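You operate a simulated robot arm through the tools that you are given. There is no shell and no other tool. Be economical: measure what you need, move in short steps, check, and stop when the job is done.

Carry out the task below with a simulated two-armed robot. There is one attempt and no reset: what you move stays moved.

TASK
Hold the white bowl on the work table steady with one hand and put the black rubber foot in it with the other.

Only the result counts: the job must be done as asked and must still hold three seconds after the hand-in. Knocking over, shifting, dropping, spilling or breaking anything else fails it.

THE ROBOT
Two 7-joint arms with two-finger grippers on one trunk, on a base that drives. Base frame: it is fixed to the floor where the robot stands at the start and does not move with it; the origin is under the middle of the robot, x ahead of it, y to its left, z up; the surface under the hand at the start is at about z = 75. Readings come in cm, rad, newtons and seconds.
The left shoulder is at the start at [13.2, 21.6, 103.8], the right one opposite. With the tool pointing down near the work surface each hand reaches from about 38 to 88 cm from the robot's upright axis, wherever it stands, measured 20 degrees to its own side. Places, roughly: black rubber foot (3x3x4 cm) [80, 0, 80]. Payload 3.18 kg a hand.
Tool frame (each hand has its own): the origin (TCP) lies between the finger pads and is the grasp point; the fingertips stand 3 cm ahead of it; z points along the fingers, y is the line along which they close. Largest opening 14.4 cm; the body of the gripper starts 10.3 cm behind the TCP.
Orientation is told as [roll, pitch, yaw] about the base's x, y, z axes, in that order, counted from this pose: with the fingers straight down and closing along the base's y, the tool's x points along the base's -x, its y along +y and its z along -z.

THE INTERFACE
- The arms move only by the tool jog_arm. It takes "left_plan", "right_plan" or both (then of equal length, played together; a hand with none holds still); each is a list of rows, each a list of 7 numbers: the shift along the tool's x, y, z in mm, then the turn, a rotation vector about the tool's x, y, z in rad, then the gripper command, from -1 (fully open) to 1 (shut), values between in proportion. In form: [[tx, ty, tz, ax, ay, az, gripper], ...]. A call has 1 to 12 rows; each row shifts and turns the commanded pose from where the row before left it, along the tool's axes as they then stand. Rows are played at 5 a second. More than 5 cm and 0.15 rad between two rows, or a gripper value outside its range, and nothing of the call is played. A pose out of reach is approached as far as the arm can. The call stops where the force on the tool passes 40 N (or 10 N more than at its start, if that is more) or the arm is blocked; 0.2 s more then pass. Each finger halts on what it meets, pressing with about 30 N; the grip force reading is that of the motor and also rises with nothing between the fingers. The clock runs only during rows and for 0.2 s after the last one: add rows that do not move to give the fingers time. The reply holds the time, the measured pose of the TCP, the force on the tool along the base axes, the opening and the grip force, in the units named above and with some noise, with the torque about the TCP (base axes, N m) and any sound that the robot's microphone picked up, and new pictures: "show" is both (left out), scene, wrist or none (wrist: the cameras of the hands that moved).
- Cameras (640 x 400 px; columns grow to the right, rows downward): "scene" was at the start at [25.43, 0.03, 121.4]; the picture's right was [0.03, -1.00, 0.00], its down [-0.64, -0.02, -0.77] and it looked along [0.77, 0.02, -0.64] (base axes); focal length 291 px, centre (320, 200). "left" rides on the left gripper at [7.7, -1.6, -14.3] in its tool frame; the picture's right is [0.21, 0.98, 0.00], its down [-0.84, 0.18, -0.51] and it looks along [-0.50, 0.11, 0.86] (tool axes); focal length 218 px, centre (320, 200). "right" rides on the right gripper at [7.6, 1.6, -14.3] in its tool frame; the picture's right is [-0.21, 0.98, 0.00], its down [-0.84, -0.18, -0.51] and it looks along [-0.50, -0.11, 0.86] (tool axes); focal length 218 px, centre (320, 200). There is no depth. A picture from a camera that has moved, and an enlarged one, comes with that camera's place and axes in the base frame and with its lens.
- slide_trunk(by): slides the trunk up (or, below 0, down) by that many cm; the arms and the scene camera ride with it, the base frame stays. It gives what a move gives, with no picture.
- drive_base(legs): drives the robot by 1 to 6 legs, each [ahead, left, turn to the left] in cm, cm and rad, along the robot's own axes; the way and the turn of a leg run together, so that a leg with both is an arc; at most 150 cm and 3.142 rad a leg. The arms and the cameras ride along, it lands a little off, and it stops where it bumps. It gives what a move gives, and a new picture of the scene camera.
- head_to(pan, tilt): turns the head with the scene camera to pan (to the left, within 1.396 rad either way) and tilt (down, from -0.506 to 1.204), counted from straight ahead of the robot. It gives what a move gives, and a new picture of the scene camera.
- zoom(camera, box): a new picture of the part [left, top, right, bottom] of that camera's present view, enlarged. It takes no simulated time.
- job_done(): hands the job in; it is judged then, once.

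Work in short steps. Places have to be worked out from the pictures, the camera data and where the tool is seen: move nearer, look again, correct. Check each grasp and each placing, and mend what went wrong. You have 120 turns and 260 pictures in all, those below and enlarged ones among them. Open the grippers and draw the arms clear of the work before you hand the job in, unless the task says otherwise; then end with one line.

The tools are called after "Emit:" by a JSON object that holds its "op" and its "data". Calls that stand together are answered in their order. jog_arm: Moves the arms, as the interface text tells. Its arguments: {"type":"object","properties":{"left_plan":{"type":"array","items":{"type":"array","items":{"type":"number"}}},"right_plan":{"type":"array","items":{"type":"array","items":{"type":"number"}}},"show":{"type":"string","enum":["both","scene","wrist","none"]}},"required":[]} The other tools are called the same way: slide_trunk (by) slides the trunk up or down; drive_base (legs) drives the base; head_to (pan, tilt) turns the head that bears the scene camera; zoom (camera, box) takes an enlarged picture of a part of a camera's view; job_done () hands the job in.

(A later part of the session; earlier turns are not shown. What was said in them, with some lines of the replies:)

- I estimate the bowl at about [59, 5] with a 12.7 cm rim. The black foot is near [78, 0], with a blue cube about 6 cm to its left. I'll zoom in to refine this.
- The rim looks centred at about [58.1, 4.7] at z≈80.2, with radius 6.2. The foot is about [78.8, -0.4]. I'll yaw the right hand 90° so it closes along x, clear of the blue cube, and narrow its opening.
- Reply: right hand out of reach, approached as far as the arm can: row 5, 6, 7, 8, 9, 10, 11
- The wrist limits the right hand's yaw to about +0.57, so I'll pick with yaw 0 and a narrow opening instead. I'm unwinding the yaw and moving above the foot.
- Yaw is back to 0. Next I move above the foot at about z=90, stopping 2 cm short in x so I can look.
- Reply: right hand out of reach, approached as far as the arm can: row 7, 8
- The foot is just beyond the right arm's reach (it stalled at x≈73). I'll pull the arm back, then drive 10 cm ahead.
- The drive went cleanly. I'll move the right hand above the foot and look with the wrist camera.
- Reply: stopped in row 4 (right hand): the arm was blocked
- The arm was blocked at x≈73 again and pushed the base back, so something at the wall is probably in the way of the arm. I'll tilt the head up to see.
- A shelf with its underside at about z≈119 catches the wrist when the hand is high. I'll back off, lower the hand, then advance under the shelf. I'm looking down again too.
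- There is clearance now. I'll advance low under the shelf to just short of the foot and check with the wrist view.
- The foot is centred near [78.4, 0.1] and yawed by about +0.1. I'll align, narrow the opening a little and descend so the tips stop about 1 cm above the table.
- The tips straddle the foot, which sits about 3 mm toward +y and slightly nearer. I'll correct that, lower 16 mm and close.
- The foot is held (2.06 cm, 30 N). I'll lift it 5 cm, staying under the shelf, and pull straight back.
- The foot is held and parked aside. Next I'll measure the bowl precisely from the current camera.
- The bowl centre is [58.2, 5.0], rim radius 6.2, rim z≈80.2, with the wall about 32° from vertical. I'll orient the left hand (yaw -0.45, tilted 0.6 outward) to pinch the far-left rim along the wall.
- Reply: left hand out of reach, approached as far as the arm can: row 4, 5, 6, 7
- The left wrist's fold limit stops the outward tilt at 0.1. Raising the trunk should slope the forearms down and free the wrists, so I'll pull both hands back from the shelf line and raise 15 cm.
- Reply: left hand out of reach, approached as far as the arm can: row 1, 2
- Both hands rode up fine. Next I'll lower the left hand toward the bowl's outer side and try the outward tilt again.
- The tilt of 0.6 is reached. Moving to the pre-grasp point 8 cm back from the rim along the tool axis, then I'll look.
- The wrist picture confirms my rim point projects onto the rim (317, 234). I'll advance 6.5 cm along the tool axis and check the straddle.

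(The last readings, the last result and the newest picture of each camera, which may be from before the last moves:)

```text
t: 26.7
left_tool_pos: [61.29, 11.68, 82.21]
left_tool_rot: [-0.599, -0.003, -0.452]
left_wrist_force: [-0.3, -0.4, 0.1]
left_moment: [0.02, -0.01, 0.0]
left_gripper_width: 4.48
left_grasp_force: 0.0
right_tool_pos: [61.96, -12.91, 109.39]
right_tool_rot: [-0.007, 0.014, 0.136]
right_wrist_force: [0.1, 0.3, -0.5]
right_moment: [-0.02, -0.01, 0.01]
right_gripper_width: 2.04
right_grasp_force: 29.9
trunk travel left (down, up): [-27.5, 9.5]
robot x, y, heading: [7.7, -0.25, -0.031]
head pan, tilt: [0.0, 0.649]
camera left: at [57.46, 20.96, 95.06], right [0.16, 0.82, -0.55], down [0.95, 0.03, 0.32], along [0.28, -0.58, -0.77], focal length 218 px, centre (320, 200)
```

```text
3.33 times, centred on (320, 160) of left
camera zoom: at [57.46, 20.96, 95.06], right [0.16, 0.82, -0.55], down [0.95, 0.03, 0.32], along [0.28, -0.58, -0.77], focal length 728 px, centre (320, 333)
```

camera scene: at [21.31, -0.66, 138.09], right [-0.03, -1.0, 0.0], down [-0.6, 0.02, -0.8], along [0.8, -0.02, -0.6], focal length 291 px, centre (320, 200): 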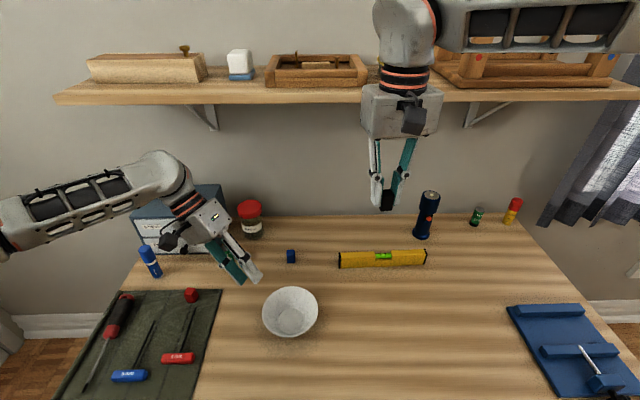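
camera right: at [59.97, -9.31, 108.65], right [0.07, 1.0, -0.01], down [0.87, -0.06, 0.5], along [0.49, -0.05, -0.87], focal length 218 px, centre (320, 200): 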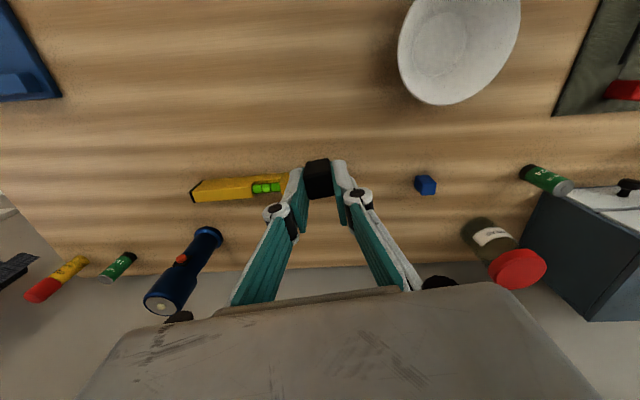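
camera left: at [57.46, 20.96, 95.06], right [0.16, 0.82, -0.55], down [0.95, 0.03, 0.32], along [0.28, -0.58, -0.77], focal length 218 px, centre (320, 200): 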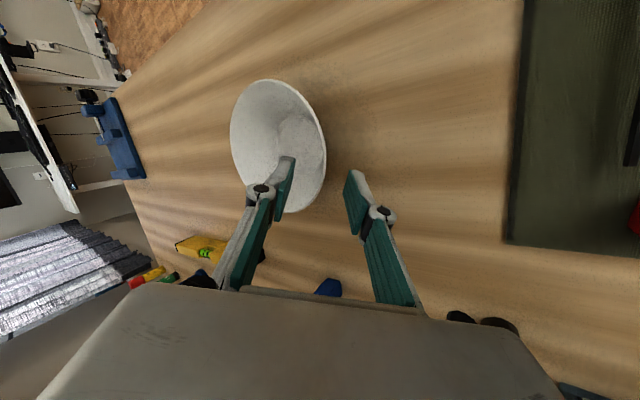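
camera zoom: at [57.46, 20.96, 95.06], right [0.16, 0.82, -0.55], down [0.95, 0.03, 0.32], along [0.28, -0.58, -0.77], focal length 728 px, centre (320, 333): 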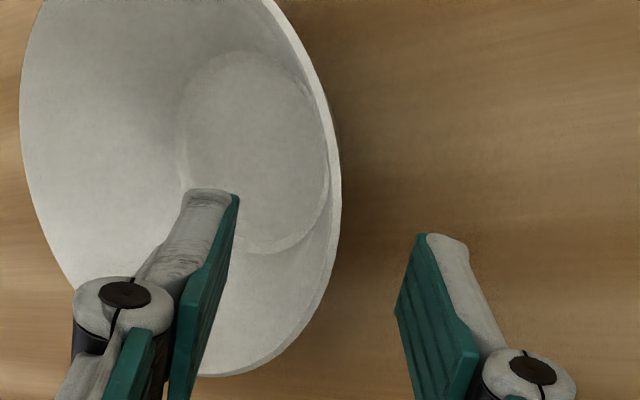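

The wall is midway between the pads. I'll advance another 13 mm and close gently.

Emit:
{"op": "jog_arm", "data": {"left_plan": [[0, 1, 13, 0, 0, 0, 0.375], [0, 0, 0, 0, 0, 0, 0.6], [0, 0, 0, 0, 0, 0, 0.75], [0, 0, 0, 0, 0, 0, 0.85], [0, 0, 0, 0, 0, 0, 0.92], [0, 0, 0, 0, 0, 0, 1], [0, 0, 0, 0, 0, 0, 1]], "show": "wrist"}}

Emit:
{"op": "zoom", "data": {"camera": "scene", "box": [220, 240, 340, 340]}}

```text
t: 28.3
left_tool_pos: [61.03, 11.02, 81.17]
left_tool_rot: [-0.601, -0.002, -0.449]
left_wrist_force: [-1.0, 0.3, 0.4]
left_moment: [-0.03, 0.07, 0.02]
left_gripper_width: 0.61
left_grasp_force: 30.3
right_tool_pos: [61.87, -13.08, 109.34]
right_tool_rot: [-0.007, 0.013, 0.136]
right_wrist_force: [-0.8, -0.7, -1.0]
right_moment: [0.0, 0.0, 0.0]
right_gripper_width: 2.06
right_grasp_force: 29.9
trunk travel left (down, up): [-27.5, 9.5]
robot x, y, heading: [7.56, -0.08, -0.03]
head pan, tilt: [0.0, 0.649]
camera left: at [57.19, 20.37, 93.96], right [0.16, 0.82, -0.55], down [0.95, 0.03, 0.32], along [0.27, -0.58, -0.77], focal length 218 px, centre (320, 200)
```

left: 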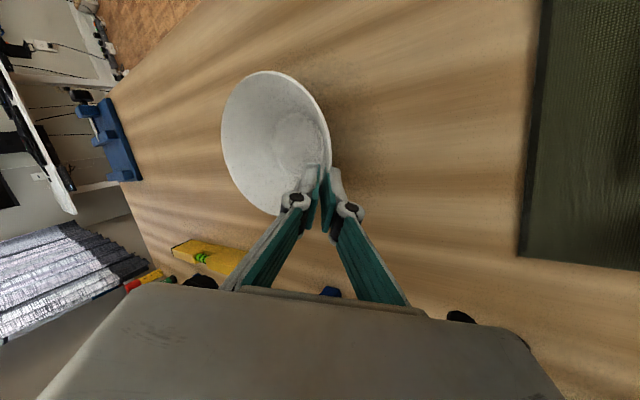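

```text
4.00 times, centred on (280, 290) of scene
camera zoom: at [21.33, -0.68, 138.08], right [-0.03, -1.0, 0.0], down [-0.6, 0.02, -0.8], along [0.8, -0.02, -0.6], focal length 1163 px, centre (480, -160)
```

zoom: 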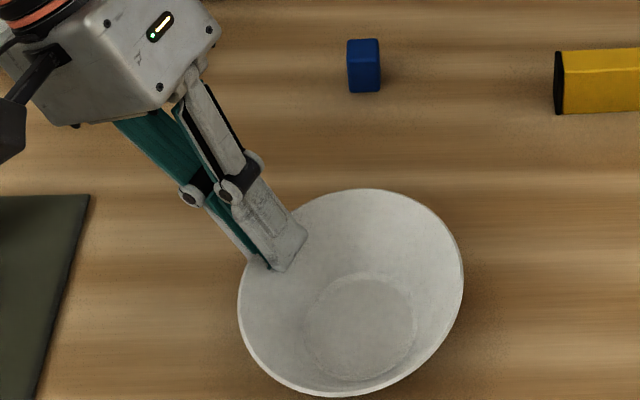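

The bowl wall is gripped at 0.61 cm with 30 N, and its floor centre is now about [58.0, 5.3]. I'll yaw the right hand to +0.45 and bring the foot toward the bowl, staying high on the right side for a check.

Emit:
{"op": "jog_arm", "data": {"right_plan": [[0, 0, 0, 0, 0, -0.105, 1], [0, 0, 0, 0, 0, -0.105, 1], [0, 0, 0, 0, 0, -0.104, 1], [-2, 23, 34, 0, 0, 0, 1], [-2, 23, 34, 0, 0, 0, 1], [-2, 23, 34, 0, 0, 0, 1], [-3, 23, 34, 0, 0, 0, 1], [-3, 23, 34, 0, 0, 0, 1], [0, 0, 0, 0, 0, 0, 1]]}}

```text
t: 30.3
left_tool_pos: [61.11, 11.18, 81.09]
left_tool_rot: [-0.599, -0.004, -0.45]
left_wrist_force: [-0.9, -0.4, 0.3]
left_moment: [0.01, 0.04, 0.0]
left_gripper_width: 0.6
left_grasp_force: 29.9
right_tool_pos: [58.77, -2.03, 91.98]
right_tool_rot: [-0.003, 0.017, 0.347]
right_wrist_force: [-0.5, -0.1, -0.5]
right_moment: [-0.02, 0.0, 0.0]
right_gripper_width: 2.04
right_grasp_force: 29.7
right hand out of reach, approached as far as the arm can: row 3
trunk travel left (down, up): [-27.5, 9.5]
robot x, y, heading: [7.87, -0.11, -0.026]
head pan, tilt: [0.0, 0.649]
camera scene: at [21.33, -0.7, 138.08], right [-0.03, -1.0, 0.0], down [-0.6, 0.02, -0.8], along [0.8, -0.02, -0.6], focal length 291 px, centre (320, 200)
camera right: at [51.3, -2.93, 106.43], right [-0.14, 0.99, -0.01], down [0.86, 0.12, 0.5], along [0.49, 0.06, -0.87], focal length 218 px, centre (320, 200)
```

scene: 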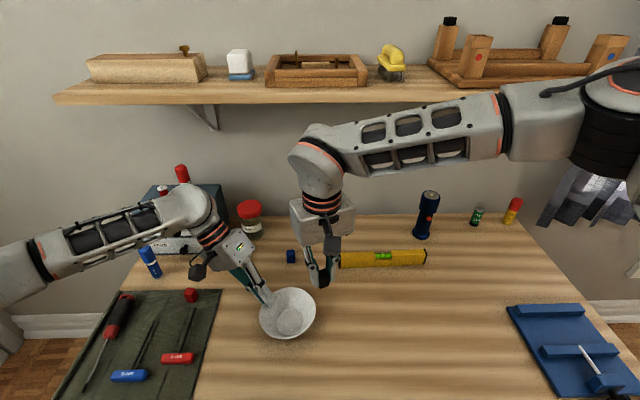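
right: 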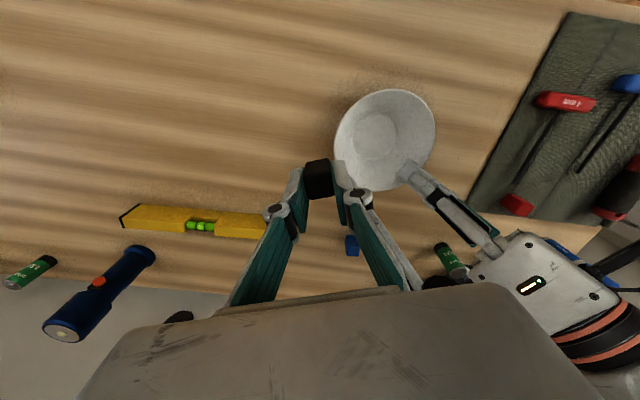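

Yaw 0.35 is enough: about 3 cm will remain between the two hands. From both views I take the floor centre as about [57.6, 5.2], and I'll bring the foot over it at z=88.

Emit:
{"op": "jog_arm", "data": {"right_plan": [[-4, 24, 13, 0, 0, 0, 1], [-4, 24, 13, 0, 0, 0, 1], [-4, 24, 13, 0, 0, 0, 1], [0, 0, 0, 0, 0, 0, 1]]}}

Emit:
{"op": "zoom", "data": {"camera": "scene", "box": [200, 190, 380, 340]}}

Emit:
{"op": "zoom", "data": {"camera": "right", "box": [240, 80, 440, 240]}}

```text
t: 31.3
left_tool_pos: [61.12, 11.16, 81.27]
left_tool_rot: [-0.599, -0.003, -0.452]
left_wrist_force: [-0.6, -0.9, -0.1]
left_moment: [0.03, 0.04, 0.02]
left_gripper_width: 0.57
left_grasp_force: 30.2
right_tool_pos: [57.63, 4.93, 88.18]
right_tool_rot: [-0.004, 0.014, 0.345]
right_wrist_force: [-0.4, 0.3, 0.1]
right_moment: [0.01, 0.02, 0.02]
right_gripper_width: 2.05
right_grasp_force: 30.8
trunk travel left (down, up): [-27.5, 9.5]
robot x, y, heading: [7.76, -0.41, -0.025]
head pan, tilt: [0.0, 0.649]
camera scene: at [21.33, -0.69, 138.08], right [-0.03, -1.0, 0.0], down [-0.6, 0.02, -0.8], along [0.8, -0.02, -0.6], focal length 291 px, centre (320, 200)
camera right: at [49.94, 4.09, 102.61], right [-0.14, 0.99, -0.01], down [0.86, 0.12, 0.49], along [0.49, 0.06, -0.87], focal length 218 px, centre (320, 200)
```

scene: 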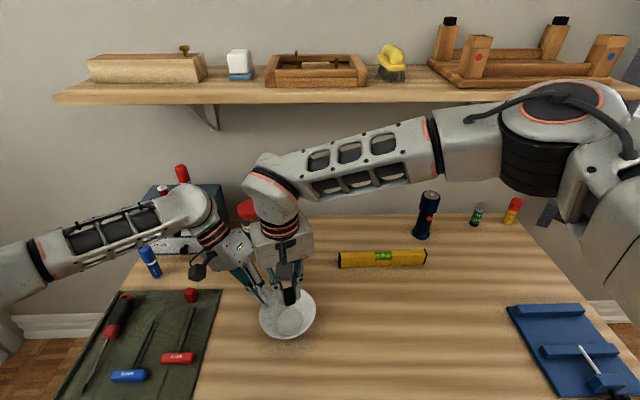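
right: 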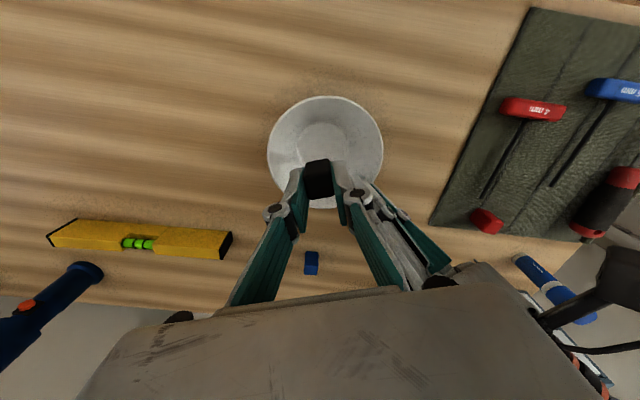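

```text
2.67 times, centred on (290, 265) of scene
camera zoom: at [21.33, -0.69, 138.08], right [-0.03, -1.0, 0.0], down [-0.6, 0.02, -0.8], along [0.8, -0.02, -0.6], focal length 776 px, centre (400, 27)
```

zoom: 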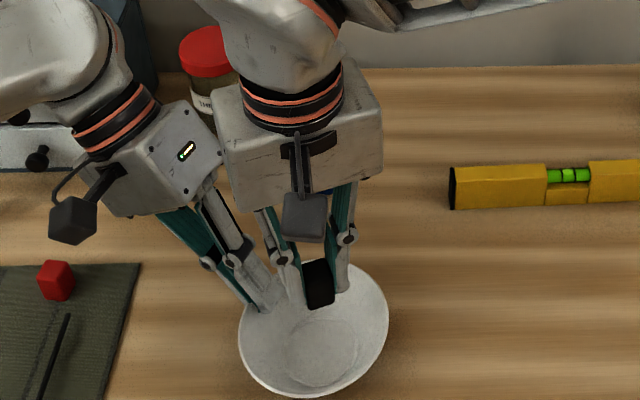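

```text
2.50 times, centred on (340, 160) of right
camera zoom: at [49.94, 4.09, 102.61], right [-0.14, 0.99, -0.01], down [0.86, 0.12, 0.49], along [0.49, 0.06, -0.87], focal length 546 px, centre (270, 300)
```

zoom: 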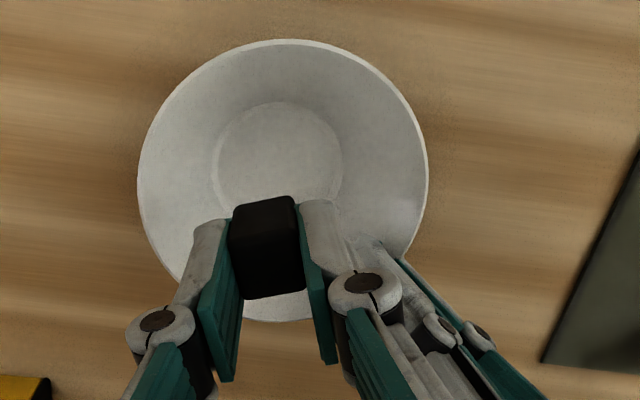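

The foot is over the bowl and the hands are clear of each other. I'll lean the right palm slightly back (0.12) for extra clearance and descend to just above the bowl floor.

Emit:
{"op": "jog_arm", "data": {"right_plan": [[4, 3, 0, 0, -0.12, 0, 1], [2.4, 0, 20, 0, 0, 0, 1], [2.4, 0, 20, 0, 0, 0, 1], [2.4, 0, 15, 0, 0, 0, 1], [2, 0, 15, 0, 0, 0, 1], [0, 0, 0, 0, 0, 0, 1]]}}

Emit:
{"op": "zoom", "data": {"camera": "scene", "box": [200, 190, 380, 340]}}

Emit:
{"op": "zoom", "data": {"camera": "right", "box": [240, 80, 440, 240]}}

```text
t: 32.7
left_tool_pos: [61.13, 11.18, 81.3]
left_tool_rot: [-0.602, -0.005, -0.451]
left_wrist_force: [1.2, -0.2, 0.6]
left_moment: [0.05, 0.02, -0.04]
left_gripper_width: 0.61
left_grasp_force: 30.0
right_tool_pos: [56.85, 5.23, 81.38]
right_tool_rot: [-0.005, -0.104, 0.346]
right_wrist_force: [-0.2, 0.6, -0.6]
right_moment: [0.02, -0.02, 0.0]
right_gripper_width: 2.07
right_grasp_force: 30.6
trunk travel left (down, up): [-27.5, 9.5]
robot x, y, heading: [7.67, -0.52, -0.031]
head pan, tilt: [0.0, 0.649]
camera scene: at [21.33, -0.67, 138.08], right [-0.03, -1.0, 0.0], down [-0.6, 0.02, -0.8], along [0.8, -0.02, -0.6], focal length 291 px, centre (320, 200)
camera right: at [47.73, 3.65, 94.77], right [-0.14, 0.99, 0.02], down [0.8, 0.1, 0.59], along [0.59, 0.1, -0.8], focal length 218 px, centre (320, 200)
```

scene: 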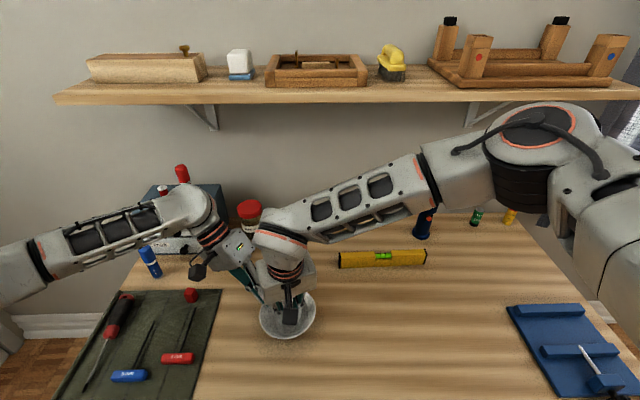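
right: 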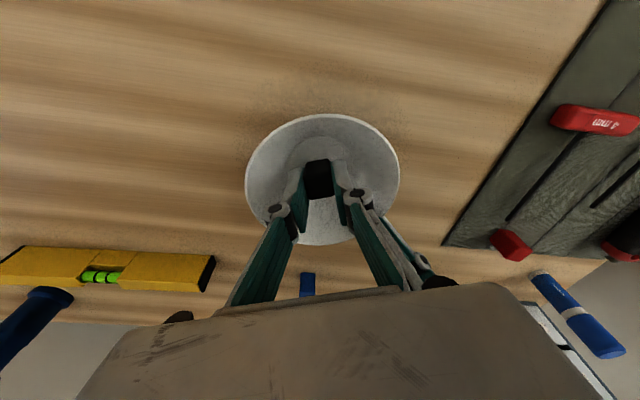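

```text
2.67 times, centred on (290, 265) of scene
camera zoom: at [21.33, -0.67, 138.08], right [-0.03, -1.0, 0.0], down [-0.6, 0.02, -0.8], along [0.8, -0.02, -0.6], focal length 776 px, centre (400, 27)
```

zoom: 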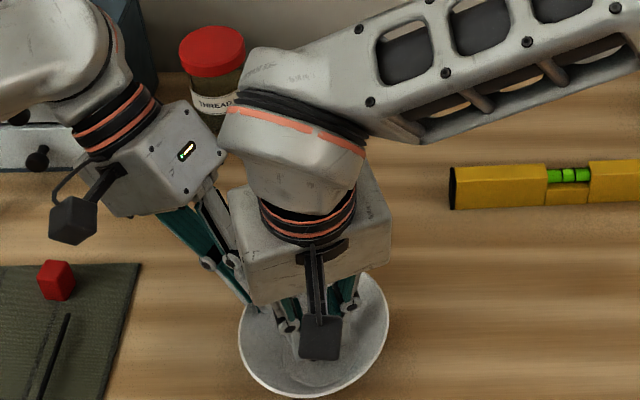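

```text
2.50 times, centred on (340, 160) of right
camera zoom: at [47.73, 3.65, 94.77], right [-0.14, 0.99, 0.02], down [0.8, 0.1, 0.59], along [0.59, 0.1, -0.8], focal length 546 px, centre (270, 300)
```

zoom: 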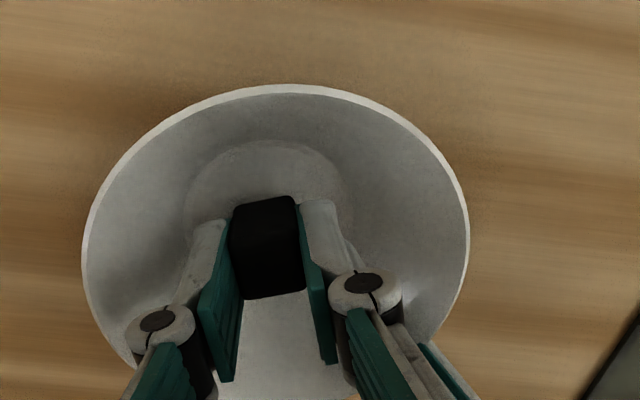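

The foot is well centred in the bowl, with its bottom about 1.7 cm above the floor. I'll lower 13 mm more in small steps.

Emit:
{"op": "jog_arm", "data": {"right_plan": [[0.6, 0, 5, 0, 0, 0, 1], [0.5, 0, 4, 0, 0, 0, 1], [0.5, 0, 4, 0, 0, 0, 1], [0, 0, 0, 0, 0, 0, 1]], "show": "none"}}

```text
t: 33.7
left_tool_pos: [61.01, 11.09, 81.24]
left_tool_rot: [-0.599, -0.004, -0.451]
left_wrist_force: [0.3, -0.9, -0.2]
left_moment: [0.21, -0.06, 0.11]
left_gripper_width: 0.61
left_grasp_force: 30.1
right_tool_pos: [56.81, 5.19, 79.9]
right_tool_rot: [-0.005, -0.105, 0.348]
right_wrist_force: [0.0, -0.2, 3.3]
right_moment: [-0.04, 0.03, 0.01]
right_gripper_width: 2.04
right_grasp_force: 29.7
trunk travel left (down, up): [-27.5, 9.5]
robot x, y, heading: [7.96, 0.06, -0.026]
head pan, tilt: [0.0, 0.649]
```

The 3.3 N reading shows the foot touches the floor. I'll open the right fingers modestly and withdraw upward while the left keeps holding.

Emit:
{"op": "jog_arm", "data": {"right_plan": [[0, 0, 0, 0, 0, 0, 0.6], [0, 0, 0, 0, 0, 0, 0.5], [0, 0, 0, 0, 0, 0, 0.45], [0, 0, 0, 0, 0, 0, 0.45], [0, 0, -10, 0, 0, 0, 0.45], [0, 0, -20, 0, 0, 0, 0.45], [0, 0, -30, 0, 0, 0, 0.45], [0, 0, -30, 0, 0, 0, 0.45], [0, 0, 0, 0, 0, 0, 0.45]]}}

Emit:
{"op": "zoom", "data": {"camera": "right", "box": [240, 80, 440, 240]}}

```text
t: 35.7
left_tool_pos: [61.15, 11.13, 81.11]
left_tool_rot: [-0.599, -0.003, -0.451]
left_wrist_force: [-0.6, 1.0, 0.8]
left_moment: [0.1, 0.09, -0.06]
left_gripper_width: 0.59
left_grasp_force: 29.7
right_tool_pos: [56.23, 5.08, 88.67]
right_tool_rot: [-0.006, -0.104, 0.347]
right_wrist_force: [0.0, -0.2, -1.1]
right_moment: [0.01, -0.01, -0.01]
right_gripper_width: 3.96
right_grasp_force: 0.0
trunk travel left (down, up): [-27.5, 9.5]
robot x, y, heading: [7.96, 0.27, -0.029]
head pan, tilt: [0.0, 0.649]
camera scene: at [21.32, -0.66, 138.08], right [-0.03, -1.0, 0.0], down [-0.6, 0.02, -0.8], along [0.8, -0.02, -0.6], focal length 291 px, centre (320, 200)
camera right: at [47.08, 3.53, 102.18], right [-0.14, 0.99, 0.02], down [0.8, 0.1, 0.59], along [0.59, 0.1, -0.8], focal length 218 px, centre (320, 200)
```

scene: 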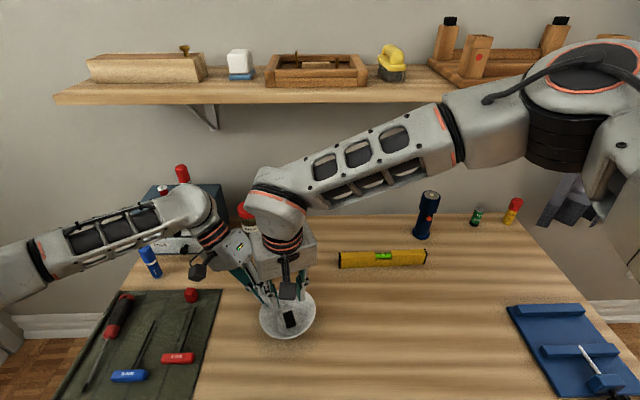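
right: 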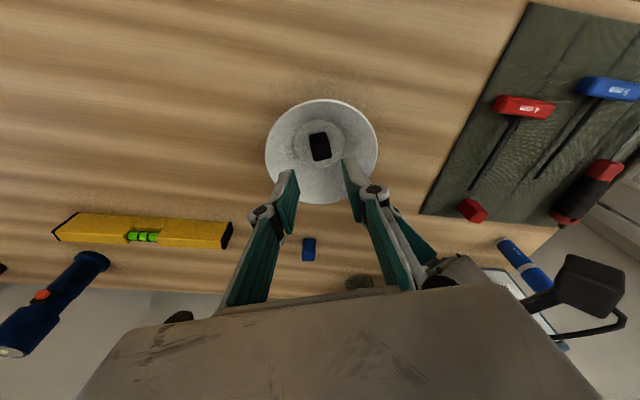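

```text
2.50 times, centred on (340, 160) of right
camera zoom: at [47.08, 3.53, 102.18], right [-0.14, 0.99, 0.02], down [0.8, 0.1, 0.59], along [0.59, 0.1, -0.8], focal length 546 px, centre (270, 300)
```

zoom: 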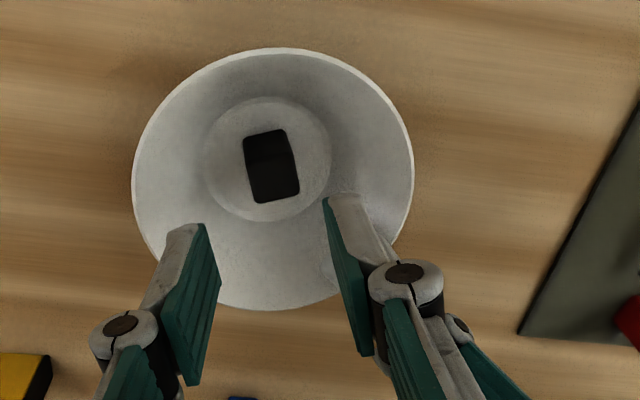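

The foot stands in the bowl and the left hand still holds. I'll move the right hand up and away to the right.

Emit:
{"op": "jog_arm", "data": {"right_plan": [[0, -20, -20, 0, 0, 0, 0.45], [0, -35, -20, 0, 0, 0, 0.45], [0, -40, -20, 0, 0, 0, 0.45], [0, -40, 0, 0, 0, 0, 0.45], [0, -40, 0, 0, 0, 0, 0.45], [0, 0, 0, 0, 0, 0, 0.2]], "show": "scene"}}

Emit:
{"op": "zoom", "data": {"camera": "scene", "box": [200, 230, 360, 350]}}

```text
t: 37.1
left_tool_pos: [61.11, 11.18, 81.25]
left_tool_rot: [-0.6, -0.002, -0.451]
left_wrist_force: [0.8, 0.7, -0.4]
left_moment: [0.08, 0.03, -0.01]
left_gripper_width: 0.61
left_grasp_force: 30.0
right_tool_pos: [61.49, -11.82, 94.81]
right_tool_rot: [-0.006, -0.103, 0.349]
right_wrist_force: [0.7, 0.7, -0.4]
right_moment: [-0.03, 0.0, -0.01]
right_gripper_width: 5.74
right_grasp_force: 0.1
trunk travel left (down, up): [-27.5, 9.5]
robot x, y, heading: [7.39, -0.03, -0.02]
head pan, tilt: [0.0, 0.649]
camera scene: at [21.34, -0.62, 138.08], right [-0.03, -1.0, 0.0], down [-0.6, 0.02, -0.8], along [0.8, -0.02, -0.6], focal length 291 px, centre (320, 200)
```

scene: 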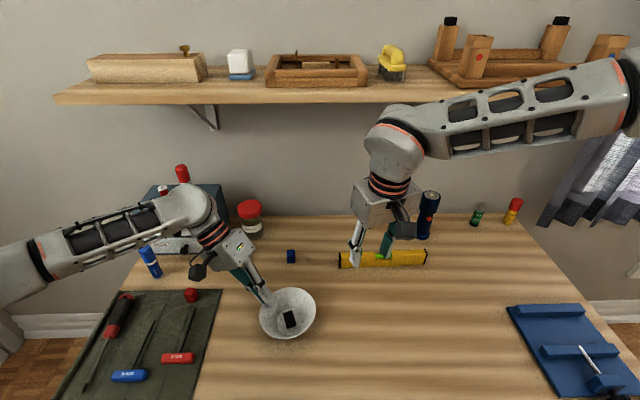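

```text
3.33 times, centred on (280, 290) of scene
camera zoom: at [21.34, -0.62, 138.08], right [-0.03, -1.0, 0.0], down [-0.6, 0.02, -0.8], along [0.8, -0.02, -0.6], focal length 969 px, centre (453, -100)
```

zoom: 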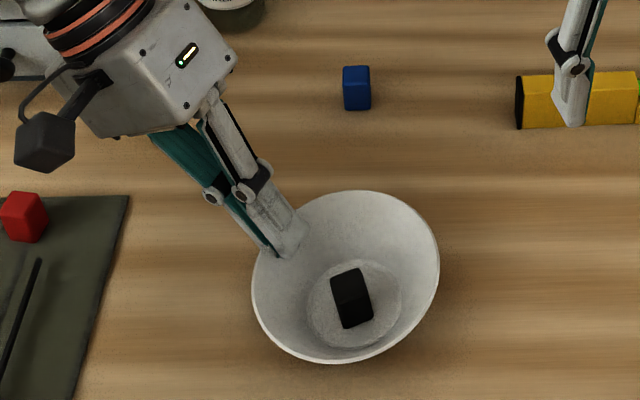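

The foot is in the bowl. Now I'll release the rim gently and back the left hand out along its own axis.

Emit:
{"op": "jog_arm", "data": {"left_plan": [[0, 0, 0, 0, 0, 0, 0.8], [0, 0, 0, 0, 0, 0, 0.6], [0, 0, 0, 0, 0, 0, 0.5], [0, 0, 0, 0, 0, 0, 0.5], [0, 0, -20, 0, 0, 0, 0.5], [0, 0, -40, 0, 0, 0, 0.5], [0, 0, -40, 0, 0, 0, 0.5], [0, 0, -40, 0, 0, 0, 0.5], [0, 0, 0, 0, 0, 0, 0.2]], "show": "scene"}}

Emit:
{"op": "zoom", "data": {"camera": "scene", "box": [200, 230, 360, 350]}}

```text
t: 39.1
left_tool_pos: [64.51, 18.38, 92.75]
left_tool_rot: [-0.6, -0.003, -0.45]
left_wrist_force: [-0.7, -0.2, 0.2]
left_moment: [0.03, 0.02, 0.01]
left_gripper_width: 5.76
left_grasp_force: 0.1
right_tool_pos: [61.5, -11.82, 94.74]
right_tool_rot: [-0.004, -0.106, 0.347]
right_wrist_force: [0.6, 0.6, 0.3]
right_moment: [0.02, 0.04, -0.04]
right_gripper_width: 5.77
right_grasp_force: 0.0
trunk travel left (down, up): [-27.5, 9.5]
robot x, y, heading: [7.54, -0.11, -0.028]
head pan, tilt: [0.0, 0.649]
camera scene: at [21.36, -0.68, 138.07], right [-0.03, -1.0, 0.0], down [-0.6, 0.02, -0.8], along [0.8, -0.02, -0.6], focal length 291 px, centre (320, 200)
```

scene: 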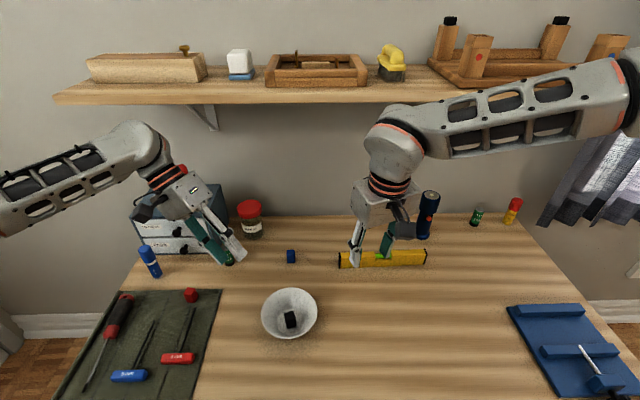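

```text
3.33 times, centred on (280, 290) of scene
camera zoom: at [21.36, -0.68, 138.07], right [-0.03, -1.0, 0.0], down [-0.6, 0.02, -0.8], along [0.8, -0.02, -0.6], focal length 969 px, centre (453, -100)
```

zoom: 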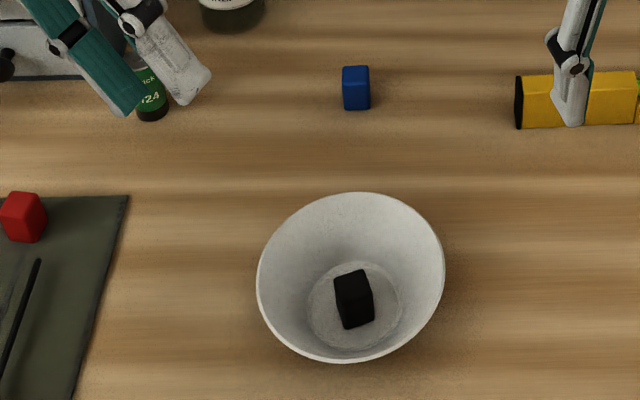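

The foot rests in the settled bowl, both hands are open and clear, and nothing else on the table looks disturbed, so I'm handing in.

Emit:
{"op": "job_done", "data": {}}

```text
The job is handed in.
```

The black rubber foot is in the white bowl: the left hand held the rim while the right hand set the foot down, and both hands are now open and clear. Closing on the rim shifted the bowl about half a centimetre. While reaching for the foot, the right arm twice bumped the wall shelf, but nothing else looks disturbed in the last picture.
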